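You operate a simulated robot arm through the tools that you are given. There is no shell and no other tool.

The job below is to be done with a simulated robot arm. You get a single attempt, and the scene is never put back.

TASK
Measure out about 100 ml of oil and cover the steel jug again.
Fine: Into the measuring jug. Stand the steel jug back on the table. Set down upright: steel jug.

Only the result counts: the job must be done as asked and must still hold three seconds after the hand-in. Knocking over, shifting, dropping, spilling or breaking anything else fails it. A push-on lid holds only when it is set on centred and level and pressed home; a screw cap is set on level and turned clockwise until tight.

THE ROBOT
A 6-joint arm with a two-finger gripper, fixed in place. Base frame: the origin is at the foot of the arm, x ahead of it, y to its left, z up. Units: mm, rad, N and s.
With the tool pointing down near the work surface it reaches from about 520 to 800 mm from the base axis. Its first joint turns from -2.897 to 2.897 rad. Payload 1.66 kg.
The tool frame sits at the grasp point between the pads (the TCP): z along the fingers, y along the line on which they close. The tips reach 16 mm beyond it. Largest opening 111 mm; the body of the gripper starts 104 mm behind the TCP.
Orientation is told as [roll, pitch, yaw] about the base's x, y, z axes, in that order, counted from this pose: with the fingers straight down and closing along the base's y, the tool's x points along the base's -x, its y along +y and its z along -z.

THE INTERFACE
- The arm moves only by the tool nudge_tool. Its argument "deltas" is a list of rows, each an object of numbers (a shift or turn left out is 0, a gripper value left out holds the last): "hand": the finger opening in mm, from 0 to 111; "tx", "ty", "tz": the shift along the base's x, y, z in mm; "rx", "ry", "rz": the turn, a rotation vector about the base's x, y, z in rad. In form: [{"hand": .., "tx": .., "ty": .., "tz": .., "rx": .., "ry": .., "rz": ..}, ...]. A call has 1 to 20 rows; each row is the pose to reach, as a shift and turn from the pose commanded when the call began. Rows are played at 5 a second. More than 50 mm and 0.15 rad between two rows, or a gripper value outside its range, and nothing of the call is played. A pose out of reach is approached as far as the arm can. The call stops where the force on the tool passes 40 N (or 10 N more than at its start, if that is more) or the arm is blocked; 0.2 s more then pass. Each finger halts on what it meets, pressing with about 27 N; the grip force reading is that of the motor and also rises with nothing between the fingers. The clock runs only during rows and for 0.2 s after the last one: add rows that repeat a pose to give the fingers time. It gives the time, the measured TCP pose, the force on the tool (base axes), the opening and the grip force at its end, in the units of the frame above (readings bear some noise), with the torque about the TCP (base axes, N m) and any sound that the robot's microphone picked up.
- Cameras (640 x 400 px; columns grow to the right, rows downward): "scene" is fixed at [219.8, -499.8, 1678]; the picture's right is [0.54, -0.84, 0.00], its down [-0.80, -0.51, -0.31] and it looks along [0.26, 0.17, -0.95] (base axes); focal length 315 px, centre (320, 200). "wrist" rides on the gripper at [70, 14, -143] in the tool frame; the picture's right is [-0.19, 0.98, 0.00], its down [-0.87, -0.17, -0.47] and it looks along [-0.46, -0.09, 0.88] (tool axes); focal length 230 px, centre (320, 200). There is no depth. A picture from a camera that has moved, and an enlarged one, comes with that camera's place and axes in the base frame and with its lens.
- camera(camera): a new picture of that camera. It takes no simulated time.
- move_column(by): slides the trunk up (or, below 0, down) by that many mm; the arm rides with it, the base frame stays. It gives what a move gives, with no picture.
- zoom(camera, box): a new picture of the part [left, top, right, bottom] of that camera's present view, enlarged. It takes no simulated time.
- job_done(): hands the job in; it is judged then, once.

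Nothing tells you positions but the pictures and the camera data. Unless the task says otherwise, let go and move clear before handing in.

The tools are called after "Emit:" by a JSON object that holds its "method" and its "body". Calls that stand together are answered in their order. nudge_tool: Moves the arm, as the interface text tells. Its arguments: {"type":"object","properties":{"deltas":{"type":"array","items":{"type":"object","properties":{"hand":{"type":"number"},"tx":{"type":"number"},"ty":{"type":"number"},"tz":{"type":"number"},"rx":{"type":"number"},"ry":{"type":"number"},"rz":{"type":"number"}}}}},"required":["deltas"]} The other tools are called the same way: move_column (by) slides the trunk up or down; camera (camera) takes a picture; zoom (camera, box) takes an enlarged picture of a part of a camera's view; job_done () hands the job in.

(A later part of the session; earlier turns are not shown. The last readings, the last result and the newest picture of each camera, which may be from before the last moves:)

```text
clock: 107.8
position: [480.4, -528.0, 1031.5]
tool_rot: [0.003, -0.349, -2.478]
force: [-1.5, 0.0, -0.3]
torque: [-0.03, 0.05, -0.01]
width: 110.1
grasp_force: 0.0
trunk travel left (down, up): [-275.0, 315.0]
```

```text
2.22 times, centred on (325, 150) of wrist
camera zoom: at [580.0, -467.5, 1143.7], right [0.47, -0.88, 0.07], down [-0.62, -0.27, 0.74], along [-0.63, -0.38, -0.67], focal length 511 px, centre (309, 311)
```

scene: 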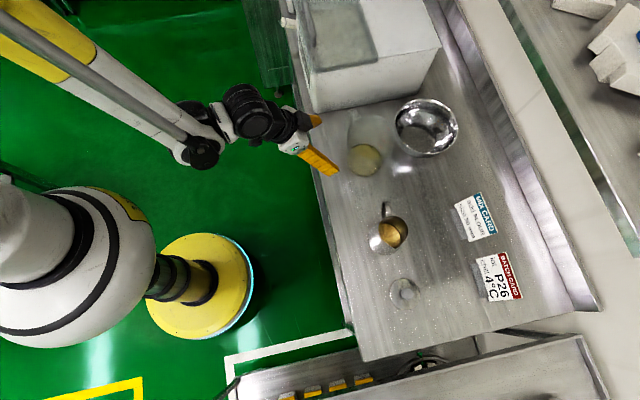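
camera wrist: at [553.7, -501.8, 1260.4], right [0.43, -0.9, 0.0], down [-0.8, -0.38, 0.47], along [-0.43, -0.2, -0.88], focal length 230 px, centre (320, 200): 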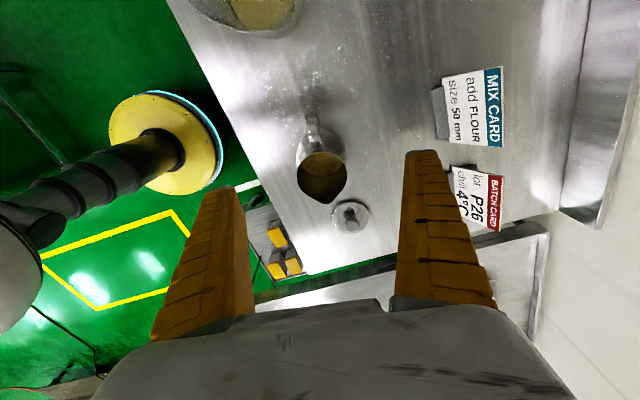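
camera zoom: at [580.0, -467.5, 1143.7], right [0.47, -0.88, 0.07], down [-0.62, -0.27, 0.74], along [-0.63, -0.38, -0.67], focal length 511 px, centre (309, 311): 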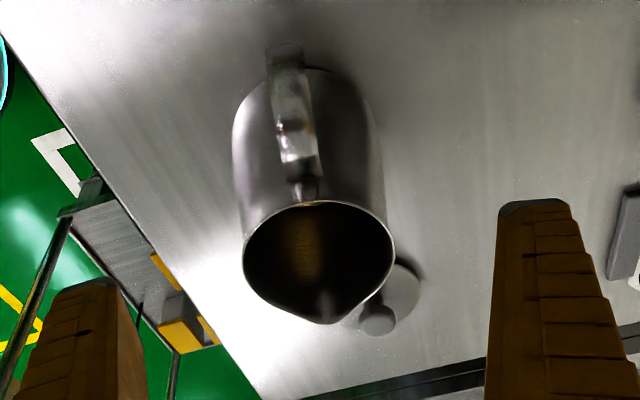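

Alignment matches the first grasp. I'll advance and grip.

Emit:
{"method": "nudge_tool", "body": {"deltas": [{"tx": -5.8, "ty": -5, "tz": -20}, {"tx": -11.8, "ty": -9.8, "tz": -42}, {"tx": -18, "ty": -14.7, "tz": -64}, {"tx": -23.8, "ty": -19.2, "tz": -84}, {"tx": -28.9, "ty": -23.4, "tz": -102}, {"tx": -32.4, "ty": -26.2, "tz": -114}, {"tx": -34.7, "ty": -28, "tz": -122}, {"tx": -34.7, "ty": -28, "tz": -122}]}}

Emit:
{"method": "nudge_tool", "body": {"deltas": [{"hand": 100}, {"hand": 92}, {"hand": 86}, {"hand": 80}, {"hand": 75}, {"hand": 70}, {"hand": 60}, {"hand": 60}, {"hand": 60}]}}

Emit:
{"method": "nudge_tool", "body": {"deltas": [{"tz": 4}, {"tz": 10}, {"tz": 25}, {"tz": 50}, {"tz": 85}, {"tz": 120}, {"tz": 155}, {"tz": 185}, {"tz": 202}, {"tz": 202}]}}

Emit:
{"method": "camera", "body": {"camera": "wrist"}}

```text
clock: 109.6
position: [447.3, -555.1, 908.1]
tool_rot: [0.001, -0.35, -2.475]
force: [0.0, -0.8, 0.4]
torque: [0.02, 0.01, -0.01]
width: 110.1
grasp_force: 0.1
trunk travel left (down, up): [-275.0, 315.0]
```

```text
clock: 111.6
position: [446.9, -554.7, 908.3]
tool_rot: [0.001, -0.35, -2.477]
force: [2.6, 0.5, 4.1]
torque: [0.13, 0.1, -0.08]
width: 72.8
grasp_force: 26.8
trunk travel left (down, up): [-275.0, 315.0]
```

```text
clock: 113.8
position: [445.2, -555.6, 1109.1]
tool_rot: [0.0, -0.348, -2.477]
force: [-0.6, 0.3, -3.6]
torque: [0.02, 0.01, 0.0]
width: 72.7
grasp_force: 27.0
trunk travel left (down, up): [-275.0, 315.0]
```

```text
taken
camera wrist: at [545.7, -496.4, 1221.5], right [0.47, -0.88, 0.07], down [-0.62, -0.27, 0.74], along [-0.63, -0.38, -0.67], focal length 230 px, centre (320, 200)
```

wrist: 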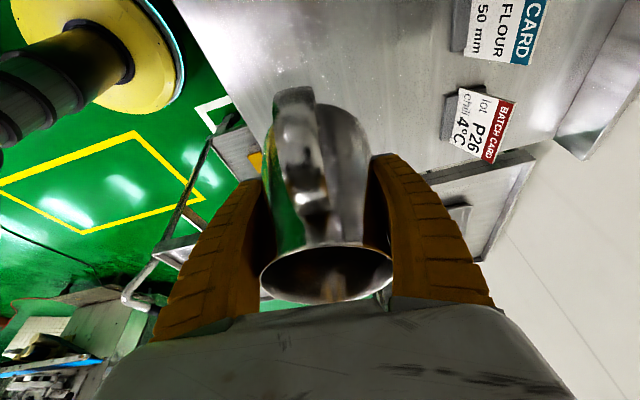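

Held securely. I'll tilt to 53° here, carry it over and lower it to the pour position.

Emit:
{"method": "nudge_tool", "body": {"deltas": [{"rx": 0.08, "ry": -0.102}, {"rx": 0.161, "ry": -0.206}, {"rx": 0.242, "ry": -0.309}, {"rx": 0.324, "ry": -0.414}, {"rx": 0.405, "ry": -0.517}, {"rx": 0.487, "ry": -0.622}, {"rx": 0.57, "ry": -0.728}, {"rx": 0.57, "ry": -0.728}]}}

Emit:
{"method": "nudge_tool", "body": {"deltas": [{"tx": 20, "ty": 17}, {"tx": 50, "ty": 44}, {"tx": 80, "ty": 70}, {"tx": 110, "ty": 97}, {"tx": 140, "ty": 123}, {"tx": 170, "ty": 150}, {"tx": 200, "ty": 176}, {"tx": 220, "ty": 193}, {"tx": 228, "ty": 200}, {"tx": 228, "ty": 200, "tz": -20}, {"tx": 228, "ty": 200, "tz": -50}, {"tx": 228, "ty": 200, "tz": -50}]}}

Emit:
{"method": "zoom", "body": {"camera": "wrist", "box": [245, 220, 405, 320]}}

Emit:
{"method": "zoom", "body": {"camera": "scene", "box": [368, 138, 386, 164]}}

Emit:
{"method": "zoom", "body": {"camera": "scene", "box": [358, 140, 376, 152]}}

```text
clock: 115.6
position: [447.6, -555.6, 1110.1]
tool_rot: [0.001, 0.575, -2.477]
force: [-0.4, -0.1, -3.3]
torque: [0.02, 0.0, 0.0]
width: 72.4
grasp_force: 27.6
trunk travel left (down, up): [-275.0, 315.0]
```

```text
clock: 118.2
position: [674.3, -357.9, 1059.5]
tool_rot: [0.002, 0.577, -2.476]
force: [-0.2, -1.3, -3.5]
torque: [-0.01, 0.03, -0.02]
width: 72.7
grasp_force: 27.0
trunk travel left (down, up): [-275.0, 315.0]
```

```text
4.00 times, centred on (325, 270) of wrist
camera zoom: at [669.1, -379.9, 1218.8], right [0.48, -0.87, -0.1], down [-0.88, -0.47, -0.08], along [0.02, 0.13, -0.99], focal length 920 px, centre (300, -80)
```

zoom: 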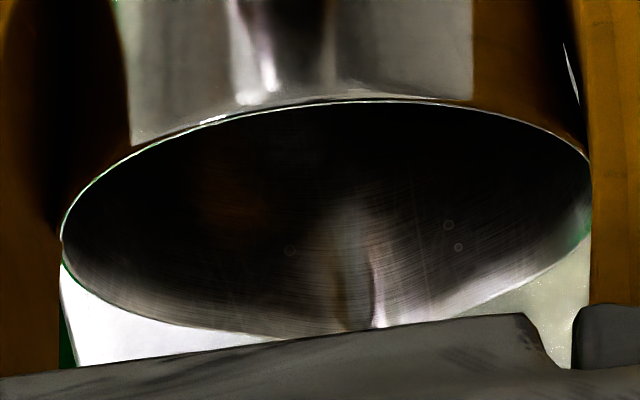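

```text
15.38 times, centred on (377, 151) of scene
camera zoom: at [219.8, -499.8, 1678.0], right [0.54, -0.84, 0.0], down [-0.8, -0.51, -0.31], along [0.26, 0.17, -0.95], focal length 4839 px, centre (-557, 954)
```

zoom: 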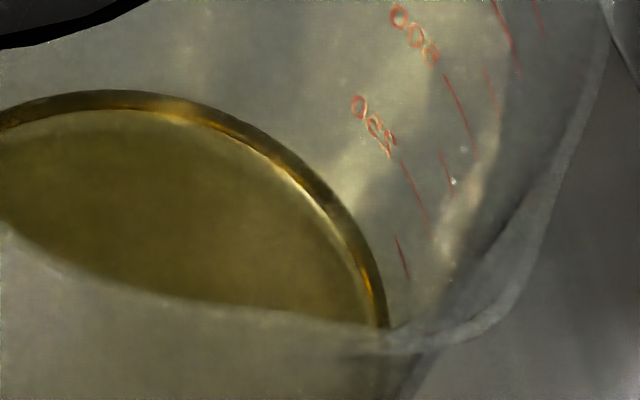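

```text
16.00 times, centred on (367, 146) of scene
camera zoom: at [219.8, -499.8, 1678.0], right [0.54, -0.84, 0.0], down [-0.8, -0.51, -0.31], along [0.26, 0.17, -0.95], focal length 5033 px, centre (-432, 1064)
```

zoom: 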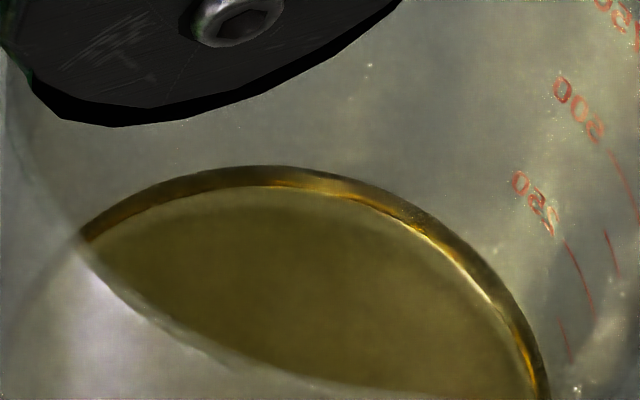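

The level is unchanged, with the ring 21 px thick where 100 ml should show about 30 px. I'll tilt to about 79.5°, hold about 1.6 s and return.

Emit:
{"method": "nudge_tool", "body": {"deltas": [{"rx": 0.08, "ry": -0.102}, {"rx": 0.16, "ry": -0.204}, {"rx": 0.225, "ry": -0.287}, {"rx": 0.285, "ry": -0.364}, {"rx": 0.285, "ry": -0.364}, {"rx": 0.285, "ry": -0.364}, {"rx": 0.285, "ry": -0.364}]}}

Emit:
{"method": "zoom", "body": {"camera": "wrist", "box": [245, 220, 405, 320]}}

Emit:
{"method": "nudge_tool", "body": {"deltas": [{"tz": 0}, {"tz": 0}, {"tz": 0}, {"rx": -0.08, "ry": 0.102}, {"rx": -0.16, "ry": 0.204}, {"rx": -0.225, "ry": 0.287}, {"rx": -0.285, "ry": 0.364}, {"rx": -0.285, "ry": 0.364}, {"rx": -0.285, "ry": 0.364}, {"rx": -0.285, "ry": 0.364}, {"rx": -0.285, "ry": 0.364}, {"rx": -0.285, "ry": 0.364}]}}

Emit:
{"method": "zoom", "body": {"camera": "scene", "box": [368, 138, 386, 164]}}

Emit:
{"method": "zoom", "body": {"camera": "scene", "box": [358, 140, 376, 152]}}

```text
clock: 119.8
position: [674.6, -356.2, 1059.9]
tool_rot: [0.001, 1.038, -2.478]
force: [0.4, -0.3, -3.6]
torque: [0.0, 0.0, -0.02]
width: 72.4
grasp_force: 26.7
trunk travel left (down, up): [-275.0, 315.0]
```

```text
4.00 times, centred on (325, 270) of wrist
camera zoom: at [614.9, -421.4, 1194.6], right [0.53, -0.83, -0.16], down [-0.77, -0.39, -0.51], along [0.36, 0.39, -0.85], focal length 920 px, centre (300, -80)
```

zoom: 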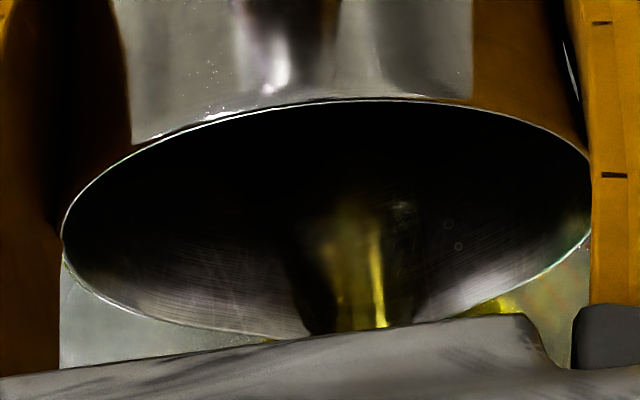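

```text
clock: 122.4
position: [674.3, -357.1, 1060.5]
tool_rot: [0.001, 0.577, -2.476]
force: [0.3, 0.1, -3.0]
torque: [-0.05, 0.01, 0.01]
width: 72.5
grasp_force: 26.8
trunk travel left (down, up): [-275.0, 315.0]
```

```text
15.38 times, centred on (377, 151) of scene
camera zoom: at [219.8, -499.8, 1678.0], right [0.54, -0.84, 0.0], down [-0.8, -0.51, -0.31], along [0.26, 0.17, -0.95], focal length 4839 px, centre (-557, 954)
```

zoom: 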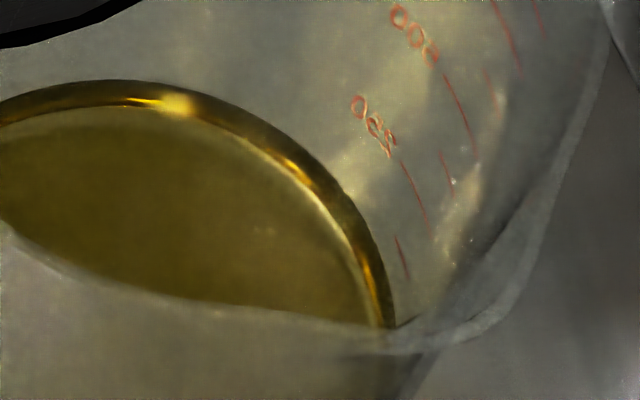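

```text
16.00 times, centred on (367, 146) of scene
camera zoom: at [219.8, -499.8, 1678.0], right [0.54, -0.84, 0.0], down [-0.8, -0.51, -0.31], along [0.26, 0.17, -0.95], focal length 5033 px, centre (-432, 1064)
```

zoom: 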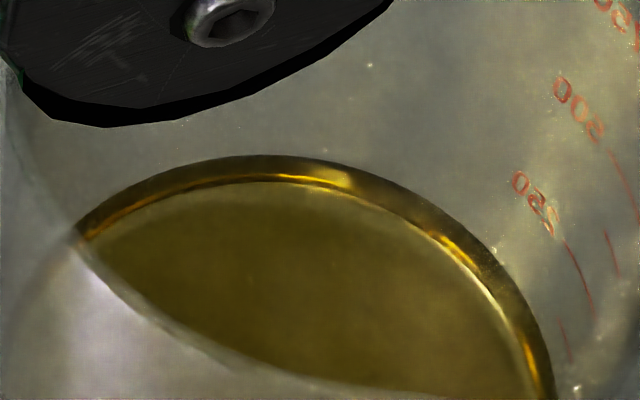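

The ring is now about 28 px thick and the contact line rose by about 11 px, so roughly 97 ml is in. I'll take the jug back, stand it upright and lower it onto the table.

Emit:
{"method": "nudge_tool", "body": {"deltas": [{"tz": 20}, {"tz": 50}, {"tx": -18, "ty": -16, "tz": 50}, {"tx": -46, "ty": -41, "tz": 50}, {"tx": -76, "ty": -68, "tz": 50}, {"tx": -106, "ty": -95, "tz": 50}, {"tx": -136, "ty": -122, "tz": 50}, {"tx": -166, "ty": -149, "tz": 50}, {"tx": -196, "ty": -175, "tz": 50}, {"tx": -220, "ty": -195, "tz": 50}, {"tx": -228, "ty": -200, "tz": 50}, {"tx": -228, "ty": -200, "tz": 50}]}}

Emit:
{"method": "nudge_tool", "body": {"deltas": [{"rx": -0.08, "ry": 0.102}, {"rx": -0.161, "ry": 0.206}, {"rx": -0.242, "ry": 0.309}, {"rx": -0.324, "ry": 0.414}, {"rx": -0.405, "ry": 0.517}, {"rx": -0.487, "ry": 0.622}, {"rx": -0.57, "ry": 0.728}, {"rx": -0.57, "ry": 0.728}]}}

Emit:
{"method": "nudge_tool", "body": {"deltas": [{"tz": -25}, {"tz": -60}, {"tz": -95}, {"tz": -130}, {"tz": -160}, {"tz": -180}, {"tz": -192}, {"tz": -197}, {"tz": -197}]}}

Emit:
{"method": "camera", "body": {"camera": "wrist"}}

```text
clock: 125.0
position: [446.7, -554.6, 1110.4]
tool_rot: [0.002, 0.576, -2.477]
force: [0.1, 0.5, -3.0]
torque: [-0.02, -0.03, -0.01]
width: 72.5
grasp_force: 26.7
trunk travel left (down, up): [-275.0, 315.0]
```

```text
clock: 126.8
position: [446.3, -555.6, 1110.4]
tool_rot: [0.002, -0.35, -2.477]
force: [-0.4, 0.4, -2.1]
torque: [-0.02, 0.02, 0.0]
width: 72.4
grasp_force: 27.2
trunk travel left (down, up): [-275.0, 315.0]
```

```text
clock: 128.8
position: [445.8, -556.1, 913.7]
tool_rot: [-0.001, -0.349, -2.478]
force: [-0.7, 0.2, -3.7]
torque: [-0.03, -0.01, 0.02]
width: 72.5
grasp_force: 26.8
trunk travel left (down, up): [-275.0, 315.0]
```

```text
taken
camera wrist: at [546.0, -496.8, 1025.5], right [0.47, -0.88, 0.07], down [-0.62, -0.27, 0.74], along [-0.63, -0.38, -0.67], focal length 230 px, centre (320, 200)
```

wrist: 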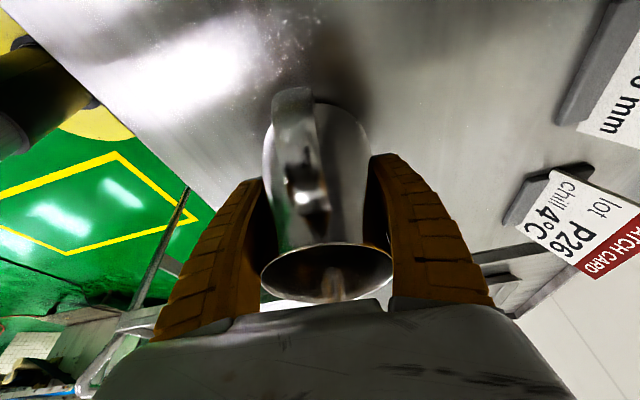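

Just above the table. I'll lower gently in small steps until contact.

Emit:
{"method": "nudge_tool", "body": {"deltas": [{"tz": -1}, {"tz": -2}, {"tz": -3}, {"tz": -4}, {"tz": -4}]}}

```text
clock: 130.0
position: [446.7, -556.0, 909.2]
tool_rot: [0.002, -0.349, -2.476]
force: [-0.2, -0.3, -0.2]
torque: [-0.12, -0.05, 0.03]
width: 72.6
grasp_force: 27.3
trunk travel left (down, up): [-275.0, 315.0]
```

The table now carries the jug. I'll go down another half millimetre, open gently and back out.

Emit:
{"method": "nudge_tool", "body": {"deltas": [{"tz": -0.5}, {"tz": -0.5}]}}

Emit:
{"method": "nudge_tool", "body": {"deltas": [{"hand": 76}, {"hand": 82}, {"hand": 90}, {"hand": 100}, {"hand": 110}, {"hand": 110}]}}

Emit:
{"method": "nudge_tool", "body": {"deltas": [{"tx": 5.8, "ty": 4.5, "tz": 20}, {"tx": 12, "ty": 9.4, "tz": 42}, {"tx": 19.6, "ty": 15.3, "tz": 68}, {"tx": 27.2, "ty": 21.3, "tz": 95}, {"tx": 35, "ty": 27.4, "tz": 122}, {"tx": 35, "ty": 27.4, "tz": 165}, {"tx": 35, "ty": 27.4, "tz": 200}, {"tx": 35, "ty": 27.4, "tz": 200, "rx": 0.072, "ry": -0.092}, {"tx": 35, "ty": 27.4, "tz": 200, "rx": 0.143, "ry": -0.183}, {"tx": 35, "ty": 27.4, "tz": 200, "rx": 0.215, "ry": -0.275}, {"tx": 35, "ty": 27.4, "tz": 200, "rx": 0.215, "ry": -0.275}]}}

Emit:
{"method": "camera", "body": {"camera": "wrist"}}

Emit:
{"method": "zoom", "body": {"camera": "scene", "box": [340, 180, 440, 310]}}

```text
clock: 130.6
position: [446.0, -555.9, 909.2]
tool_rot: [0.002, -0.35, -2.475]
force: [1.5, -3.1, 6.2]
torque: [-0.56, -0.09, 0.03]
width: 72.3
grasp_force: 26.9
trunk travel left (down, up): [-275.0, 315.0]
```

```text
clock: 132.0
position: [445.6, -557.0, 908.7]
tool_rot: [0.001, -0.35, -2.477]
force: [0.0, -0.2, -0.4]
torque: [0.0, -0.01, -0.01]
width: 109.9
grasp_force: 0.0
trunk travel left (down, up): [-275.0, 315.0]
```

```text
clock: 134.4
position: [481.3, -527.8, 1108.8]
tool_rot: [0.003, 0.003, -2.475]
force: [-0.6, -0.2, 0.0]
torque: [0.01, 0.01, -0.02]
width: 109.9
grasp_force: 0.0
trunk travel left (down, up): [-275.0, 315.0]
```

```text
taken
camera wrist: at [545.5, -496.2, 1254.0], right [0.46, -0.89, 0.0], down [-0.79, -0.4, 0.47], along [-0.42, -0.22, -0.88], focal length 230 px, centre (320, 200)
```

wrist: 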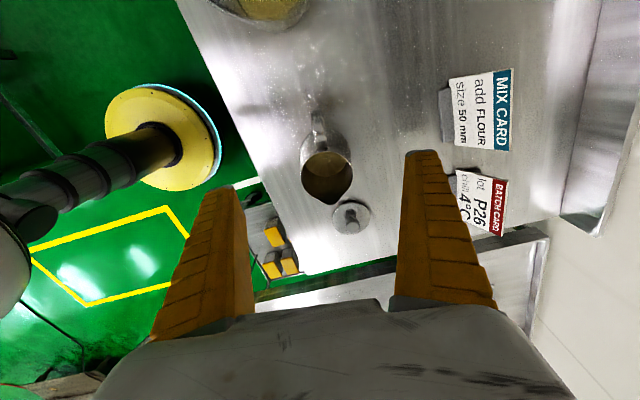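

```text
3.08 times, centred on (390, 245) of scene
camera zoom: at [219.8, -499.8, 1678.0], right [0.54, -0.84, 0.0], down [-0.8, -0.51, -0.31], along [0.26, 0.17, -0.95], focal length 968 px, centre (105, 62)
```

zoom: 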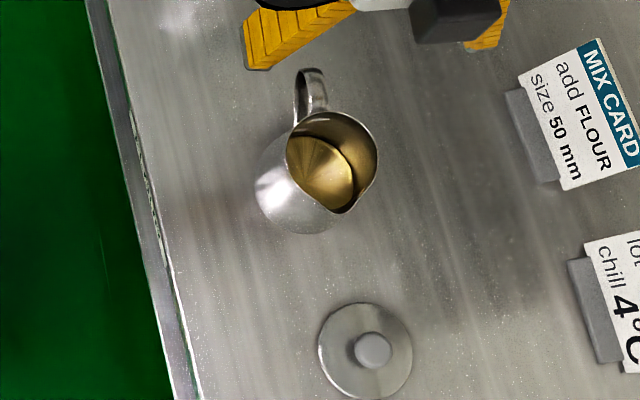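

The jug is standing again. Before replacing the lid I'll repeat the low-angle look to confirm the amount.

Emit:
{"method": "nudge_tool", "body": {"deltas": [{"rz": 0.137, "tx": 0, "ty": 5}, {"rz": 0.274, "tx": 0, "ty": 15}, {"rz": 0.411, "tx": 0, "ty": 30}, {"rz": 0.548, "tx": 0, "ty": 50}, {"rz": 0.685, "tx": 5, "ty": 70}, {"rz": 0.822, "tx": 10, "ty": 90}, {"rz": 0.959, "tx": 15, "ty": 110}, {"rz": 1.096, "tx": 20, "ty": 130}, {"rz": 1.233, "tx": 25, "ty": 150}, {"rz": 1.37, "tx": 30, "ty": 170}, {"rz": 1.507, "tx": 35, "ty": 190}, {"rz": 1.644, "tx": 40, "ty": 205}, {"rz": 1.777, "tx": 44, "ty": 218}, {"rz": 1.777, "tx": 44, "ty": 218}]}}

Emit:
{"method": "nudge_tool", "body": {"deltas": [{"rx": -0.079, "ry": -0.094}, {"rx": -0.157, "ry": -0.187}, {"rx": -0.236, "ry": -0.281}, {"rx": -0.314, "ry": -0.374}, {"rx": -0.393, "ry": -0.468}, {"rx": -0.393, "ry": -0.468, "tz": -40}, {"rx": -0.393, "ry": -0.468, "tz": -80}, {"rx": -0.393, "ry": -0.468, "tz": -105}, {"rx": -0.393, "ry": -0.468, "tz": -105}]}}

Emit:
{"method": "zoom", "body": {"camera": "wrist", "box": [285, 165, 345, 200]}}

Emit:
{"method": "zoom", "body": {"camera": "wrist", "box": [270, 115, 360, 185]}}

Emit:
{"method": "camera", "body": {"camera": "scene"}}

```text
clock: 137.4
position: [526.3, -308.8, 1109.8]
tool_rot: [0.002, -0.001, -0.699]
force: [-0.5, -1.5, -0.3]
torque: [0.01, 0.02, -0.01]
width: 110.3
grasp_force: 0.1
trunk travel left (down, up): [-275.0, 315.0]
```

```text
clock: 139.4
position: [526.7, -308.0, 1004.5]
tool_rot: [0.001, -0.611, -0.701]
force: [-1.6, -0.7, -0.6]
torque: [-0.01, 0.01, 0.01]
width: 110.1
grasp_force: 0.0
trunk travel left (down, up): [-275.0, 315.0]
```

```text
10.67 times, centred on (315, 182) of wrist
camera zoom: at [429.4, -209.1, 1083.4], right [0.75, 0.65, 0.11], down [0.23, -0.41, 0.88], along [0.62, -0.64, -0.46], focal length 2454 px, centre (373, 387)
```

zoom: 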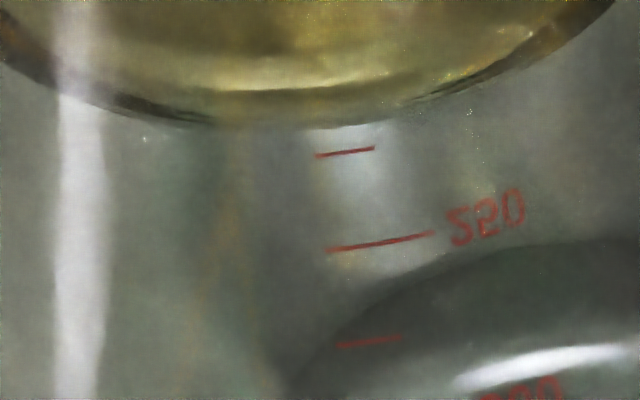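

```text
5.71 times, centred on (315, 150) of wrist
camera zoom: at [429.4, -209.1, 1083.4], right [0.75, 0.65, 0.11], down [0.23, -0.41, 0.88], along [0.62, -0.64, -0.46], focal length 1315 px, centre (349, 486)
```

zoom: 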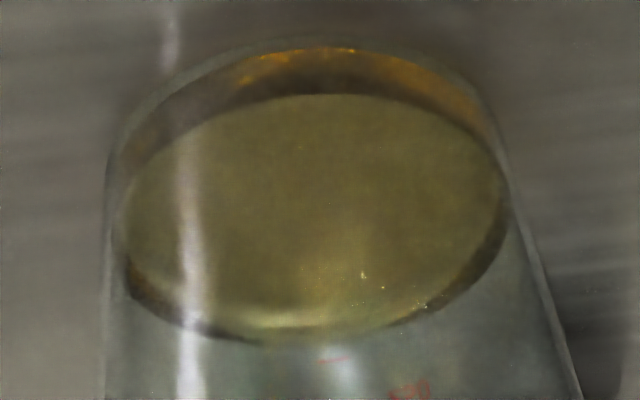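

```text
taken
```

scene: 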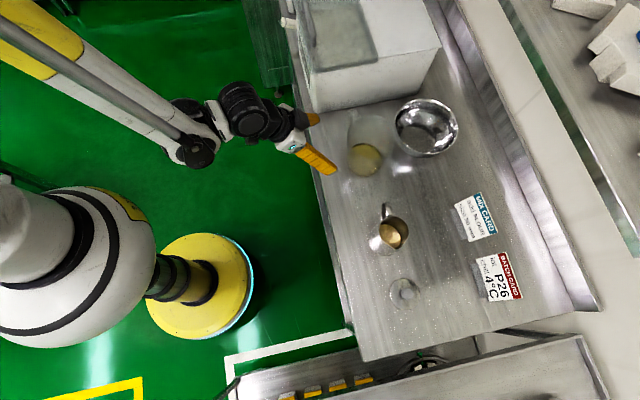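

The oil line is now about 20 px below the 125 ml tick at 95 px per 125 ml, which means roughly 100 ml, so the measuring is done. Next comes the lid: I'll point the wrist camera straight down over the jug and then over the lid to get precise centres.

Emit:
{"method": "nudge_tool", "body": {"deltas": [{"tz": 40}, {"tz": 80}, {"tz": 105}, {"tz": 105, "rx": 0.079, "ry": 0.094}, {"tz": 105, "rx": 0.157, "ry": 0.187}, {"tz": 105, "rx": 0.236, "ry": 0.281}, {"tz": 105, "rx": 0.314, "ry": 0.374}, {"tz": 105, "rx": 0.393, "ry": 0.468}, {"tz": 105, "rx": 0.393, "ry": 0.468}]}}

Emit:
{"method": "nudge_tool", "body": {"deltas": [{"rz": 0.14, "tx": -10, "ty": -35}, {"rz": 0.28, "tx": -22, "ty": -75}, {"rz": 0.42, "tx": -34, "ty": -115}, {"rz": 0.56, "tx": -46, "ty": -155}, {"rz": 0.698, "tx": -58, "ty": -195}, {"rz": 0.698, "tx": -70, "ty": -230}, {"rz": 0.698, "tx": -82, "ty": -246}, {"rz": 0.698, "tx": -82, "ty": -246}]}}

Emit:
{"method": "nudge_tool", "body": {"deltas": [{"rx": 0.0233, "ry": 0.12}, {"rx": 0.0467, "ry": 0.24}, {"rx": 0.07, "ry": 0.36}, {"rx": 0.0933, "ry": 0.481}, {"rx": 0.0933, "ry": 0.481, "tz": -40}, {"rx": 0.0933, "ry": 0.481, "tz": -70}, {"rx": 0.0933, "ry": 0.481, "tz": -70}]}}

Emit:
{"method": "camera", "body": {"camera": "wrist"}}

Emit:
{"method": "zoom", "body": {"camera": "wrist", "box": [270, 150, 370, 250]}}

```text
clock: 141.4
position: [524.2, -310.1, 1109.5]
tool_rot: [0.001, 0.0, -0.702]
force: [-0.6, 0.1, -0.3]
torque: [-0.01, -0.01, 0.0]
width: 110.0
grasp_force: 0.0
trunk travel left (down, up): [-275.0, 315.0]
```

```text
clock: 143.2
position: [442.6, -556.8, 1112.0]
tool_rot: [0.0, 0.0, -0.001]
force: [-0.6, -0.6, -0.4]
torque: [0.03, -0.01, 0.0]
width: 110.1
grasp_force: 0.1
trunk travel left (down, up): [-275.0, 315.0]
```

```text
clock: 144.8
position: [440.9, -557.7, 1040.1]
tool_rot: [0.101, 0.482, 0.023]
force: [-0.6, 0.4, 0.7]
torque: [-0.03, 0.01, -0.02]
width: 110.1
grasp_force: 0.1
trunk travel left (down, up): [-275.0, 315.0]
```

```text
taken
camera wrist: at [447.2, -559.3, 1200.5], right [0.19, 0.98, 0.0], down [0.98, -0.19, 0.0], along [0.0, 0.0, -1.0], focal length 230 px, centre (320, 200)
```

wrist: 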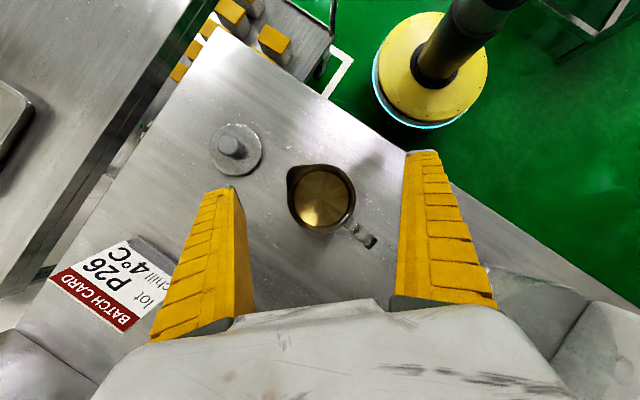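

```text
4.00 times, centred on (320, 200) of wrist
camera zoom: at [447.2, -559.3, 1200.5], right [0.19, 0.98, 0.0], down [0.98, -0.19, 0.0], along [0.0, 0.0, -1.0], focal length 920 px, centre (320, 200)
```

zoom: 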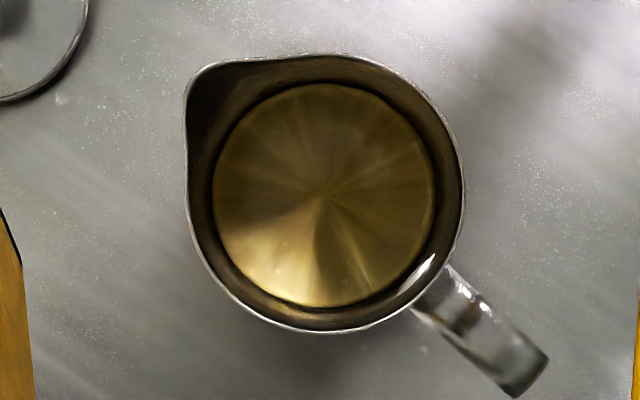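

The jug centre is precisely at about (445.7,-557.7). Now the same view over the lid.

Emit:
{"method": "nudge_tool", "body": {"deltas": [{"tx": -24, "ty": -27}, {"tx": -48, "ty": -54}, {"tx": -72, "ty": -81}, {"tx": -95, "ty": -106}, {"tx": -95, "ty": -106}, {"tx": -95, "ty": -106}]}}

Emit:
{"method": "zoom", "body": {"camera": "wrist", "box": [270, 150, 370, 250]}}

Emit:
{"method": "zoom", "body": {"camera": "scene", "box": [370, 195, 420, 255]}}

```text
clock: 146.2
position: [346.3, -662.8, 1038.9]
tool_rot: [0.101, 0.479, 0.022]
force: [0.0, -0.9, 0.4]
torque: [0.0, -0.02, -0.02]
width: 110.2
grasp_force: 0.0
trunk travel left (down, up): [-275.0, 315.0]
```

```text
4.00 times, centred on (320, 200) of wrist
camera zoom: at [352.4, -663.9, 1199.5], right [0.19, 0.98, 0.0], down [0.98, -0.19, 0.0], along [0.0, 0.0, -1.0], focal length 920 px, centre (320, 200)
```

zoom: 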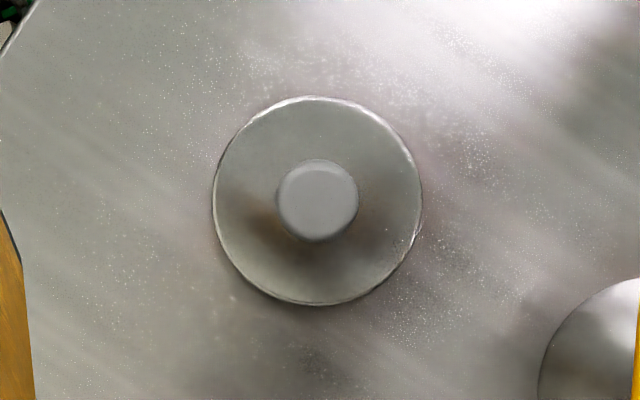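

```text
6.67 times, centred on (395, 225) of scene
camera zoom: at [219.8, -499.8, 1678.0], right [0.54, -0.84, 0.0], down [-0.8, -0.51, -0.31], along [0.26, 0.17, -0.95], focal length 2097 px, centre (-180, 33)
```

zoom: 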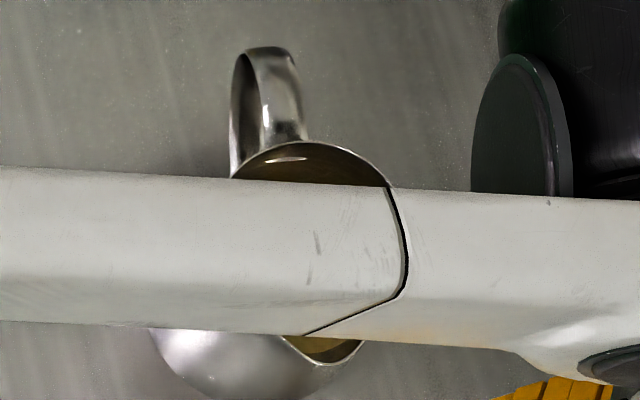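

The lid centre is at about (352.4,-665.1) and concentric with its knob, so lid to jug is (+93.3,+107.5). I'll bring the tool vertical above the knob and check.

Emit:
{"method": "nudge_tool", "body": {"deltas": [{"rx": -0.0233, "ry": -0.12}, {"rx": -0.0467, "ry": -0.24}, {"rx": -0.07, "ry": -0.36, "hand": 80}, {"rx": -0.0933, "ry": -0.481, "hand": 60}, {"rx": -0.0933, "ry": -0.481, "tx": 5, "ty": -2, "tz": -40}, {"rx": -0.0933, "ry": -0.481, "tx": 5, "ty": -2, "tz": -80}, {"rx": -0.0933, "ry": -0.481, "tx": 5, "ty": -2, "tz": -97}, {"rx": -0.0933, "ry": -0.481, "tx": 5, "ty": -2, "tz": -97}]}}

Emit:
{"method": "zoom", "body": {"camera": "wrist", "box": [260, 110, 380, 220]}}

```text
clock: 148.0
position: [354.3, -665.6, 942.8]
tool_rot: [0.004, -0.001, -0.002]
force: [-0.5, -0.2, 0.4]
torque: [0.02, 0.03, -0.01]
width: 62.2
grasp_force: 1.2
trunk travel left (down, up): [-275.0, 315.0]
```

```text
3.64 times, centred on (320, 165) of wrist
camera zoom: at [284.4, -652.4, 1087.0], right [0.19, 0.98, 0.0], down [0.87, -0.17, 0.47], along [0.46, -0.09, -0.88], focal length 837 px, centre (320, 327)
```

zoom: 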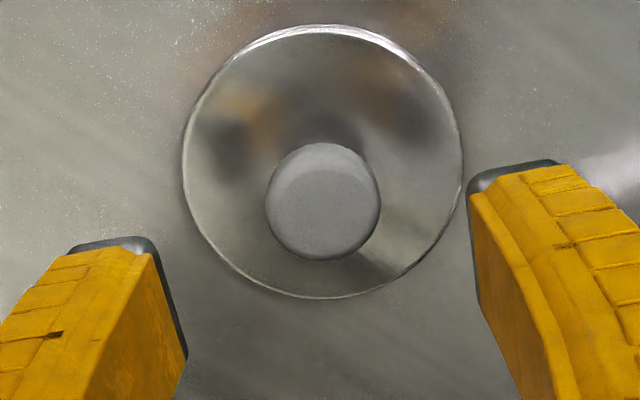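

Nearly centred. I'll shift slightly, go down around the knob and grip it.

Emit:
{"method": "nudge_tool", "body": {"deltas": [{"tx": -0.7, "ty": 0.9, "tz": -20}, {"tx": -0.7, "ty": 0.9, "tz": -38}, {"tx": -0.7, "ty": 0.9, "tz": -46}, {"tx": -0.7, "ty": 0.9, "tz": -51}, {"tx": -0.7, "ty": 0.9, "tz": -51}]}}

Emit:
{"method": "zoom", "body": {"camera": "wrist", "box": [260, 110, 380, 220]}}

```text
clock: 149.2
position: [353.0, -663.9, 890.9]
tool_rot: [0.001, -0.001, -0.004]
force: [0.3, 0.7, 0.2]
torque: [0.01, -0.01, -0.01]
width: 62.4
grasp_force: 1.5
trunk travel left (down, up): [-275.0, 315.0]
```

```text
3.64 times, centred on (320, 165) of wrist
camera zoom: at [283.4, -651.1, 1034.8], right [0.19, 0.98, 0.0], down [0.87, -0.17, 0.47], along [0.46, -0.09, -0.88], focal length 837 px, centre (320, 327)
```

zoom: 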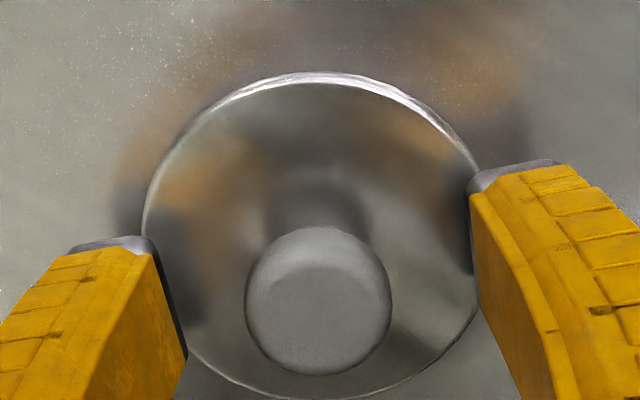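

Centred. Closing on the knob.

Emit:
{"method": "nudge_tool", "body": {"deltas": [{"hand": 45}, {"hand": 34}, {"hand": 28}, {"hand": 22}, {"hand": 18}, {"hand": 18}, {"hand": 18}]}}

Emit:
{"method": "nudge_tool", "body": {"deltas": [{"tz": 2}, {"tz": 6}, {"tz": 15}, {"tz": 30}, {"tz": 30}]}}

Emit:
{"method": "zoom", "body": {"camera": "wrist", "box": [240, 100, 400, 230]}}

```text
clock: 150.8
position: [352.6, -662.9, 890.3]
tool_rot: [0.001, 0.0, -0.002]
force: [0.2, 0.0, 0.3]
torque: [0.01, 0.05, 0.03]
width: 22.3
grasp_force: 27.1
trunk travel left (down, up): [-275.0, 315.0]
```

```text
clock: 152.0
position: [354.3, -663.0, 922.4]
tool_rot: [0.003, 0.001, 0.0]
force: [0.2, -1.0, -0.8]
torque: [0.03, 0.0, -0.04]
width: 22.0
grasp_force: 27.4
trunk travel left (down, up): [-275.0, 315.0]
```

```text
3.08 times, centred on (320, 165) of wrist
camera zoom: at [284.4, -650.2, 1066.3], right [0.19, 0.98, 0.0], down [0.87, -0.17, 0.47], along [0.46, -0.09, -0.88], focal length 708 px, centre (320, 308)
```

zoom: 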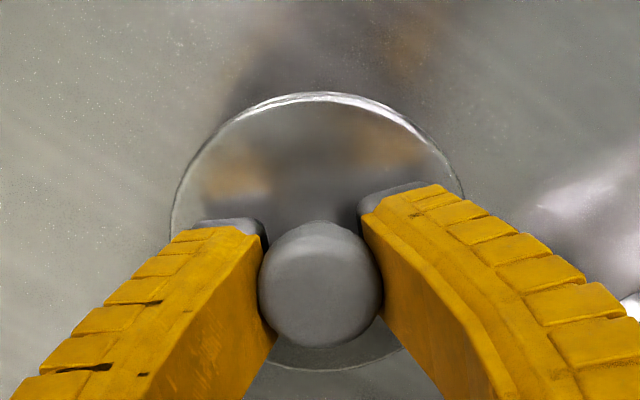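

The lid is gripped and level. The camera pose readings are steady, so I'll use them for positioning and carry the lid over the jug.

Emit:
{"method": "nudge_tool", "body": {"deltas": [{"tz": 40}, {"tz": 80}, {"tz": 118}, {"tx": 20, "ty": 23, "tz": 118}, {"tx": 45, "ty": 52, "tz": 118}, {"tx": 70, "ty": 80, "tz": 118}, {"tx": 87, "ty": 100, "tz": 118}, {"tx": 92.3, "ty": 106.3, "tz": 118}, {"tx": 92.3, "ty": 106.3, "tz": 118}, {"tx": 92.3, "ty": 106.3, "tz": 118}]}}

Emit:
{"method": "camera", "body": {"camera": "wrist"}}

Emit:
{"method": "zoom", "body": {"camera": "wrist", "box": [240, 80, 400, 230]}}

Emit:
{"method": "zoom", "body": {"camera": "scene", "box": [360, 180, 430, 270]}}

```text
clock: 154.2
position: [445.3, -558.3, 1038.9]
tool_rot: [0.001, 0.0, 0.0]
force: [-0.3, -0.1, 0.6]
torque: [0.0, 0.02, 0.01]
width: 21.6
grasp_force: 26.6
trunk travel left (down, up): [-275.0, 315.0]
```

```text
taken
camera wrist: at [376.6, -545.7, 1183.5], right [0.19, 0.98, 0.0], down [0.87, -0.17, 0.47], along [0.46, -0.09, -0.88], focal length 230 px, centre (320, 200)
```

wrist: 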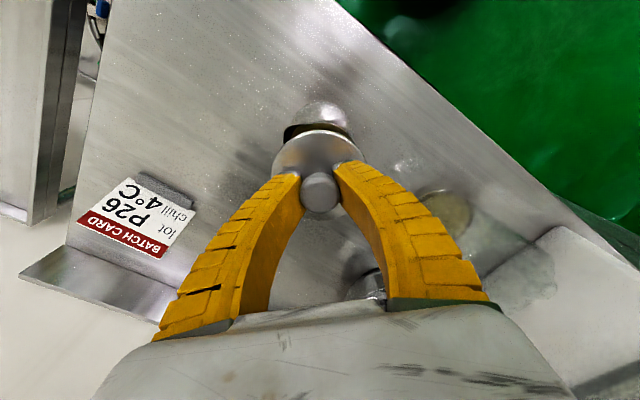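

```text
2.67 times, centred on (320, 155) of wrist
camera zoom: at [376.6, -545.7, 1183.5], right [0.19, 0.98, 0.0], down [0.87, -0.17, 0.47], along [0.46, -0.09, -0.88], focal length 614 px, centre (320, 320)
```

zoom: 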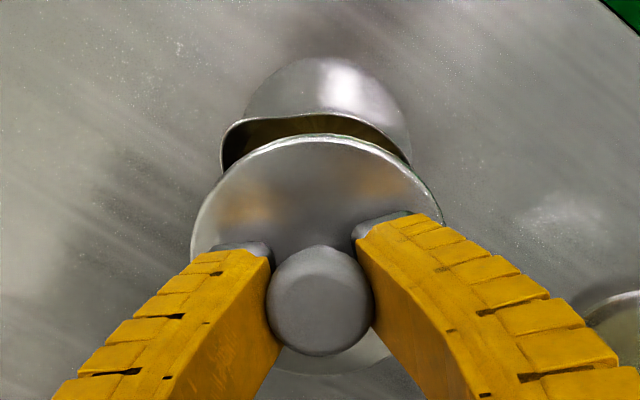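

```text
4.44 times, centred on (395, 225) of scene
camera zoom: at [219.8, -499.8, 1678.0], right [0.54, -0.84, 0.0], down [-0.8, -0.51, -0.31], along [0.26, 0.17, -0.95], focal length 1398 px, centre (-13, 89)
```

zoom: 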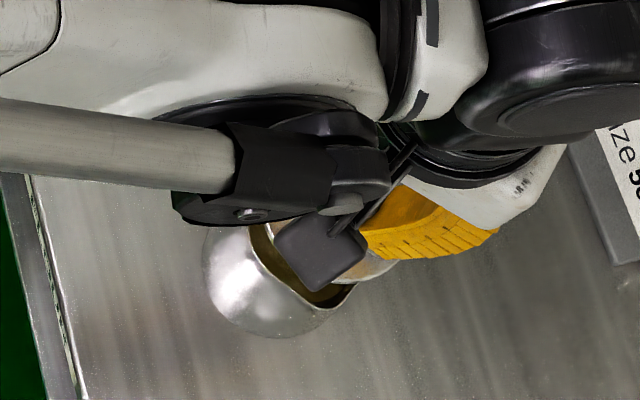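

The camera pose shows I need about 1.8 mm more in y. I'll correct that and come down close to the rim.

Emit:
{"method": "nudge_tool", "body": {"deltas": [{"ty": 1.8}, {"ty": 1.8, "tz": -12}, {"ty": 1.8, "tz": -24}, {"ty": 1.8, "tz": -24}, {"ty": 1.8, "tz": -24}]}}

Emit:
{"method": "zoom", "body": {"camera": "wrist", "box": [240, 80, 400, 230]}}

Emit:
{"method": "zoom", "body": {"camera": "scene", "box": [370, 205, 420, 255]}}

```text
clock: 155.4
position: [444.1, -556.9, 1015.8]
tool_rot: [0.002, -0.001, 0.0]
force: [0.0, 0.0, -0.2]
torque: [0.01, 0.06, 0.0]
width: 21.6
grasp_force: 27.2
trunk travel left (down, up): [-275.0, 315.0]
```

```text
2.67 times, centred on (320, 155) of wrist
camera zoom: at [376.2, -543.9, 1159.8], right [0.19, 0.98, 0.0], down [0.87, -0.17, 0.47], along [0.46, -0.09, -0.88], focal length 614 px, centre (320, 320)
```

zoom: 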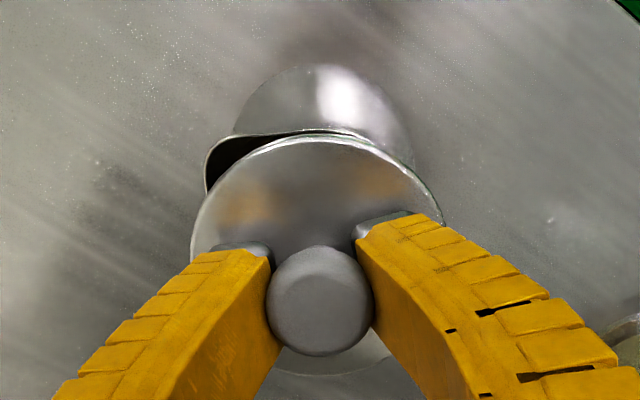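

```text
8.00 times, centred on (395, 230) of scene
camera zoom: at [219.8, -499.8, 1678.0], right [0.54, -0.84, 0.0], down [-0.8, -0.51, -0.31], along [0.26, 0.17, -0.95], focal length 2516 px, centre (-280, -40)
```

zoom: 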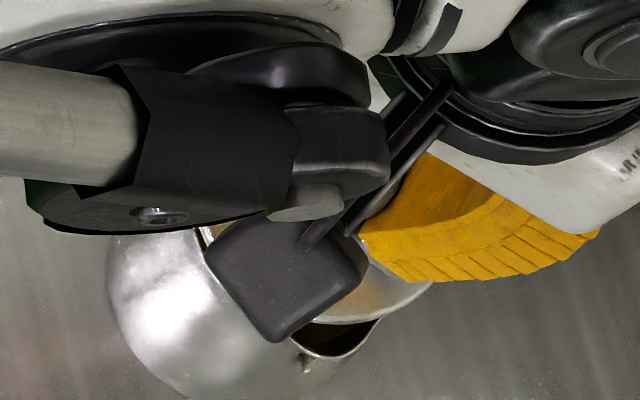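

Within half a millimetre of target. I'll descend in small steps, watching for contact.

Emit:
{"method": "nudge_tool", "body": {"deltas": [{"tx": 0.5, "tz": -4}, {"tx": 0.5, "tz": -8}, {"tx": 0.5, "tz": -12}, {"tx": 0.5, "tz": -14}, {"tx": 0.5, "tz": -14}]}}

Emit:
{"method": "zoom", "body": {"camera": "wrist", "box": [240, 80, 400, 230]}}

```text
clock: 156.6
position: [445.2, -555.8, 1000.0]
tool_rot: [0.001, 0.0, -0.003]
force: [-0.4, -0.9, -0.7]
torque: [-0.02, 0.0, -0.02]
width: 21.6
grasp_force: 26.7
trunk travel left (down, up): [-275.0, 315.0]
```

```text
2.67 times, centred on (320, 155) of wrist
camera zoom: at [376.7, -542.9, 1145.0], right [0.19, 0.98, 0.0], down [0.87, -0.17, 0.47], along [0.46, -0.09, -0.88], focal length 614 px, centre (320, 320)
```

zoom: 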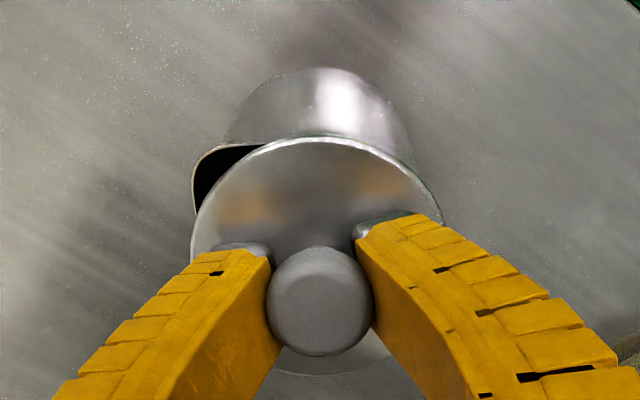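

Alignment matches the original lid-on view to about half a millimetre. I'll continue down in small steps.

Emit:
{"method": "nudge_tool", "body": {"deltas": [{"ty": -0.4, "tz": -1.5}, {"ty": -0.4, "tz": -3}, {"ty": -0.4, "tz": -4.5}, {"ty": -0.4, "tz": -6}, {"ty": -0.4, "tz": -6}]}}

Emit:
{"method": "zoom", "body": {"camera": "wrist", "box": [240, 80, 400, 230]}}

```text
clock: 157.8
position: [445.8, -556.3, 993.7]
tool_rot: [0.002, 0.001, -0.002]
force: [0.4, -0.2, -1.2]
torque: [0.0, 0.0, 0.0]
width: 21.4
grasp_force: 26.9
trunk travel left (down, up): [-275.0, 315.0]
```

```text
2.67 times, centred on (320, 155) of wrist
camera zoom: at [376.9, -543.4, 1139.3], right [0.19, 0.98, 0.0], down [0.87, -0.17, 0.47], along [0.46, -0.09, -0.88], focal length 614 px, centre (320, 320)
```

zoom: 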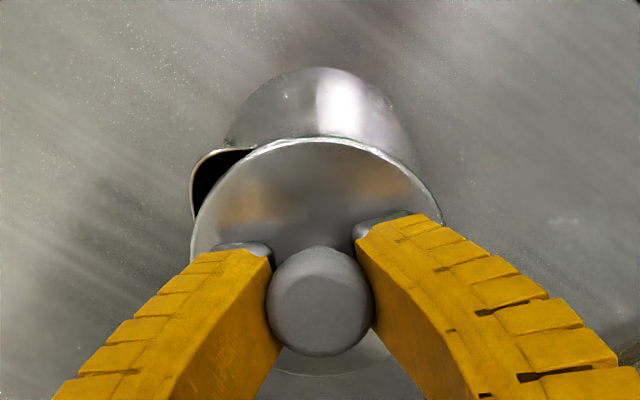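

Still no contact at z≈994. Continuing down slowly.

Emit:
{"method": "nudge_tool", "body": {"deltas": [{"tz": -1}, {"tz": -2}, {"tz": -3}, {"tz": -4}, {"tz": -4}]}}

```text
clock: 159.0
position: [445.2, -554.7, 991.3]
tool_rot: [0.001, 0.0, -0.004]
force: [-0.9, -1.4, 3.0]
torque: [0.02, 0.04, 0.02]
width: 21.0
grasp_force: 26.6
trunk travel left (down, up): [-275.0, 315.0]
heard: snap
```

I heard a snap, so the lid seems to have clicked on. I'll look and then press a little more to make sure.

Emit:
{"method": "zoom", "body": {"camera": "wrist", "box": [240, 80, 400, 230]}}

Emit:
{"method": "nudge_tool", "body": {"deltas": [{"tz": -1}, {"tz": -2}, {"tz": -2}]}}

Emit:
{"method": "zoom", "body": {"camera": "wrist", "box": [240, 80, 400, 230]}}

```text
2.67 times, centred on (320, 155) of wrist
camera zoom: at [376.7, -543.0, 1135.3], right [0.19, 0.98, 0.0], down [0.87, -0.17, 0.47], along [0.46, -0.09, -0.88], focal length 614 px, centre (320, 320)
```

zoom: 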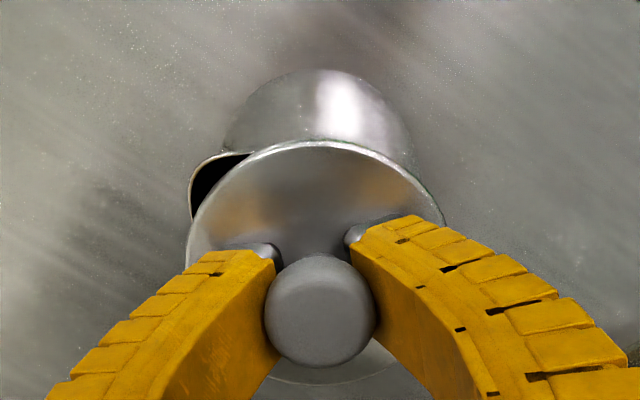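

```text
clock: 159.8
position: [444.8, -555.2, 988.6]
tool_rot: [0.001, -0.001, -0.003]
force: [0.8, -1.3, 1.6]
torque: [-0.06, -0.03, 0.01]
width: 20.8
grasp_force: 27.0
trunk travel left (down, up): [-275.0, 315.0]
```

```text
2.67 times, centred on (320, 155) of wrist
camera zoom: at [376.5, -542.9, 1133.7], right [0.19, 0.98, 0.0], down [0.87, -0.17, 0.47], along [0.46, -0.09, -0.88], focal length 614 px, centre (320, 320)
```

zoom: 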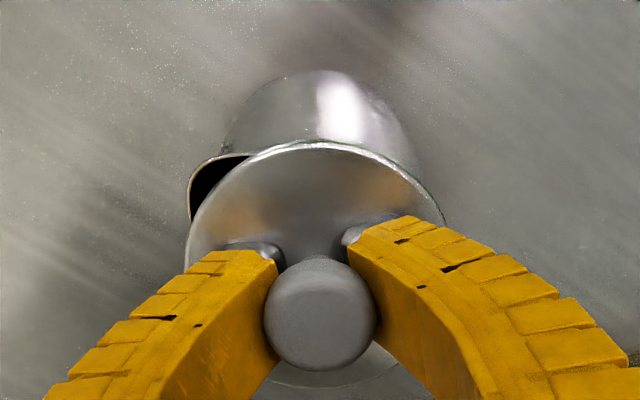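

The fingers are sliding down the knob while the lid rests on the jug. I'll open, rise, close the fingers and press down on the knob top to be sure it's home.

Emit:
{"method": "nudge_tool", "body": {"deltas": [{"hand": 30}, {"hand": 45}, {"hand": 60}, {"hand": 60}, {"tz": 15}, {"tz": 35}, {"tz": 50}, {"tz": 50}]}}

Emit:
{"method": "camera", "body": {"camera": "wrist"}}

Emit:
{"method": "zoom", "body": {"camera": "wrist", "box": [260, 80, 380, 200]}}

```text
clock: 161.6
position: [445.7, -557.5, 1039.2]
tool_rot: [0.002, -0.001, -0.002]
force: [-0.1, -0.5, 0.3]
torque: [-0.02, 0.0, 0.05]
width: 62.0
grasp_force: 1.2
trunk travel left (down, up): [-275.0, 315.0]
```

```text
taken
camera wrist: at [377.7, -543.7, 1184.5], right [0.19, 0.98, 0.0], down [0.87, -0.17, 0.47], along [0.46, -0.09, -0.88], focal length 230 px, centre (320, 200)
```

wrist: 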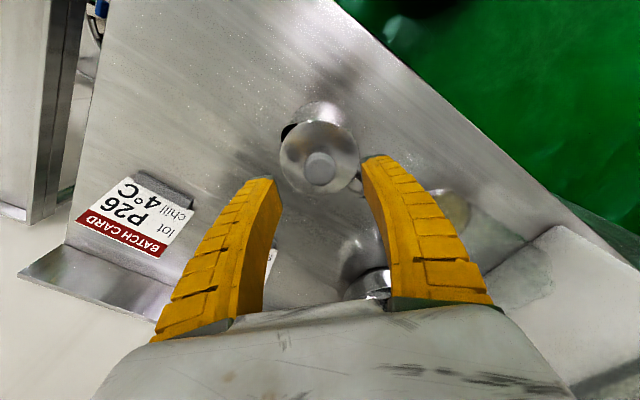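

```text
3.33 times, centred on (320, 140) of wrist
camera zoom: at [377.7, -543.7, 1184.5], right [0.19, 0.98, 0.0], down [0.87, -0.17, 0.47], along [0.46, -0.09, -0.88], focal length 767 px, centre (320, 400)
```

zoom: 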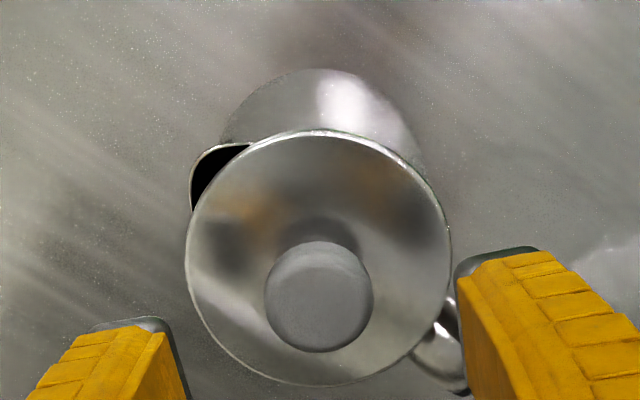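

The lid looks centred and level. I'll close the fingers and press down on the knob.

Emit:
{"method": "nudge_tool", "body": {"deltas": [{"hand": 30, "tx": -0.8}, {"hand": 0, "tx": -0.8}, {"hand": 0, "tx": -0.8}, {"hand": 0, "tx": -0.8}, {"tz": -10, "tx": -0.8}, {"tz": -18, "tx": -0.8}, {"tz": -22, "tx": -0.8}, {"tz": -24, "tx": -0.8}, {"tz": -24, "tx": -0.8}]}}

Emit:
{"method": "zoom", "body": {"camera": "wrist", "box": [260, 80, 380, 200]}}

```text
clock: 163.6
position: [444.5, -556.6, 1016.8]
tool_rot: [0.003, 0.001, -0.003]
force: [1.2, -0.6, 5.4]
torque: [-0.01, -0.01, 0.01]
width: 6.1
grasp_force: 26.8
trunk travel left (down, up): [-275.0, 315.0]
```

```text
3.33 times, centred on (320, 140) of wrist
camera zoom: at [375.4, -543.8, 1160.1], right [0.19, 0.98, 0.0], down [0.87, -0.17, 0.47], along [0.46, -0.09, -0.88], focal length 767 px, centre (320, 400)
```

zoom: 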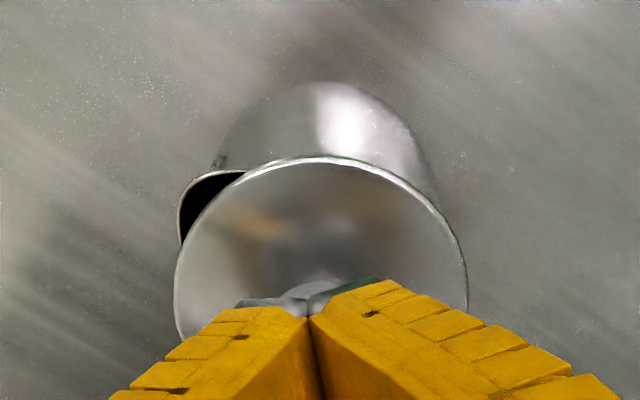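

Contact on the knob at about 5 N. I'll press further in small steps.

Emit:
{"method": "nudge_tool", "body": {"deltas": [{"tz": -0.7}, {"tz": -1.4}, {"tz": -2.1}, {"tz": -2.1}]}}

```text
clock: 164.6
position: [444.1, -556.5, 1014.6]
tool_rot: [-0.001, 0.0, -0.002]
force: [0.5, -2.1, 14.3]
torque: [-0.01, 0.0, 0.01]
width: 5.7
grasp_force: 27.2
trunk travel left (down, up): [-275.0, 315.0]
```

Emit:
{"method": "nudge_tool", "body": {"deltas": [{"tz": -1}, {"tz": -2}, {"tz": -3}, {"tz": -4}, {"tz": -4}]}}

Emit:
{"method": "zoom", "body": {"camera": "wrist", "box": [260, 80, 380, 200]}}

```text
clock: 165.8
position: [443.3, -555.7, 1010.4]
tool_rot: [0.001, -0.001, -0.003]
force: [5.2, -1.0, 23.1]
torque: [-0.06, -0.08, -0.02]
width: 6.1
grasp_force: 27.4
trunk travel left (down, up): [-275.0, 315.0]
```

```text
3.33 times, centred on (320, 140) of wrist
camera zoom: at [374.9, -541.9, 1154.4], right [0.19, 0.98, 0.0], down [0.86, -0.17, 0.47], along [0.46, -0.09, -0.88], focal length 767 px, centre (320, 400)
```

zoom: 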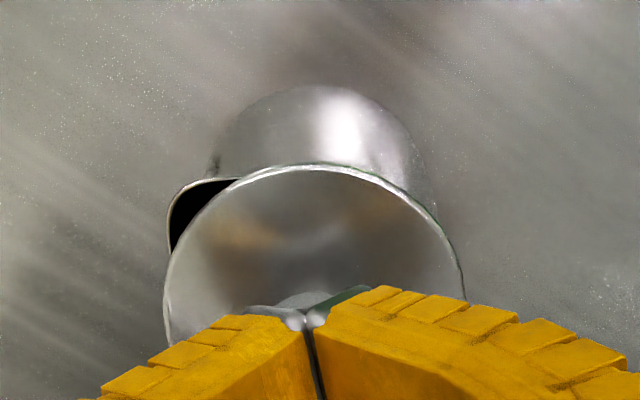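

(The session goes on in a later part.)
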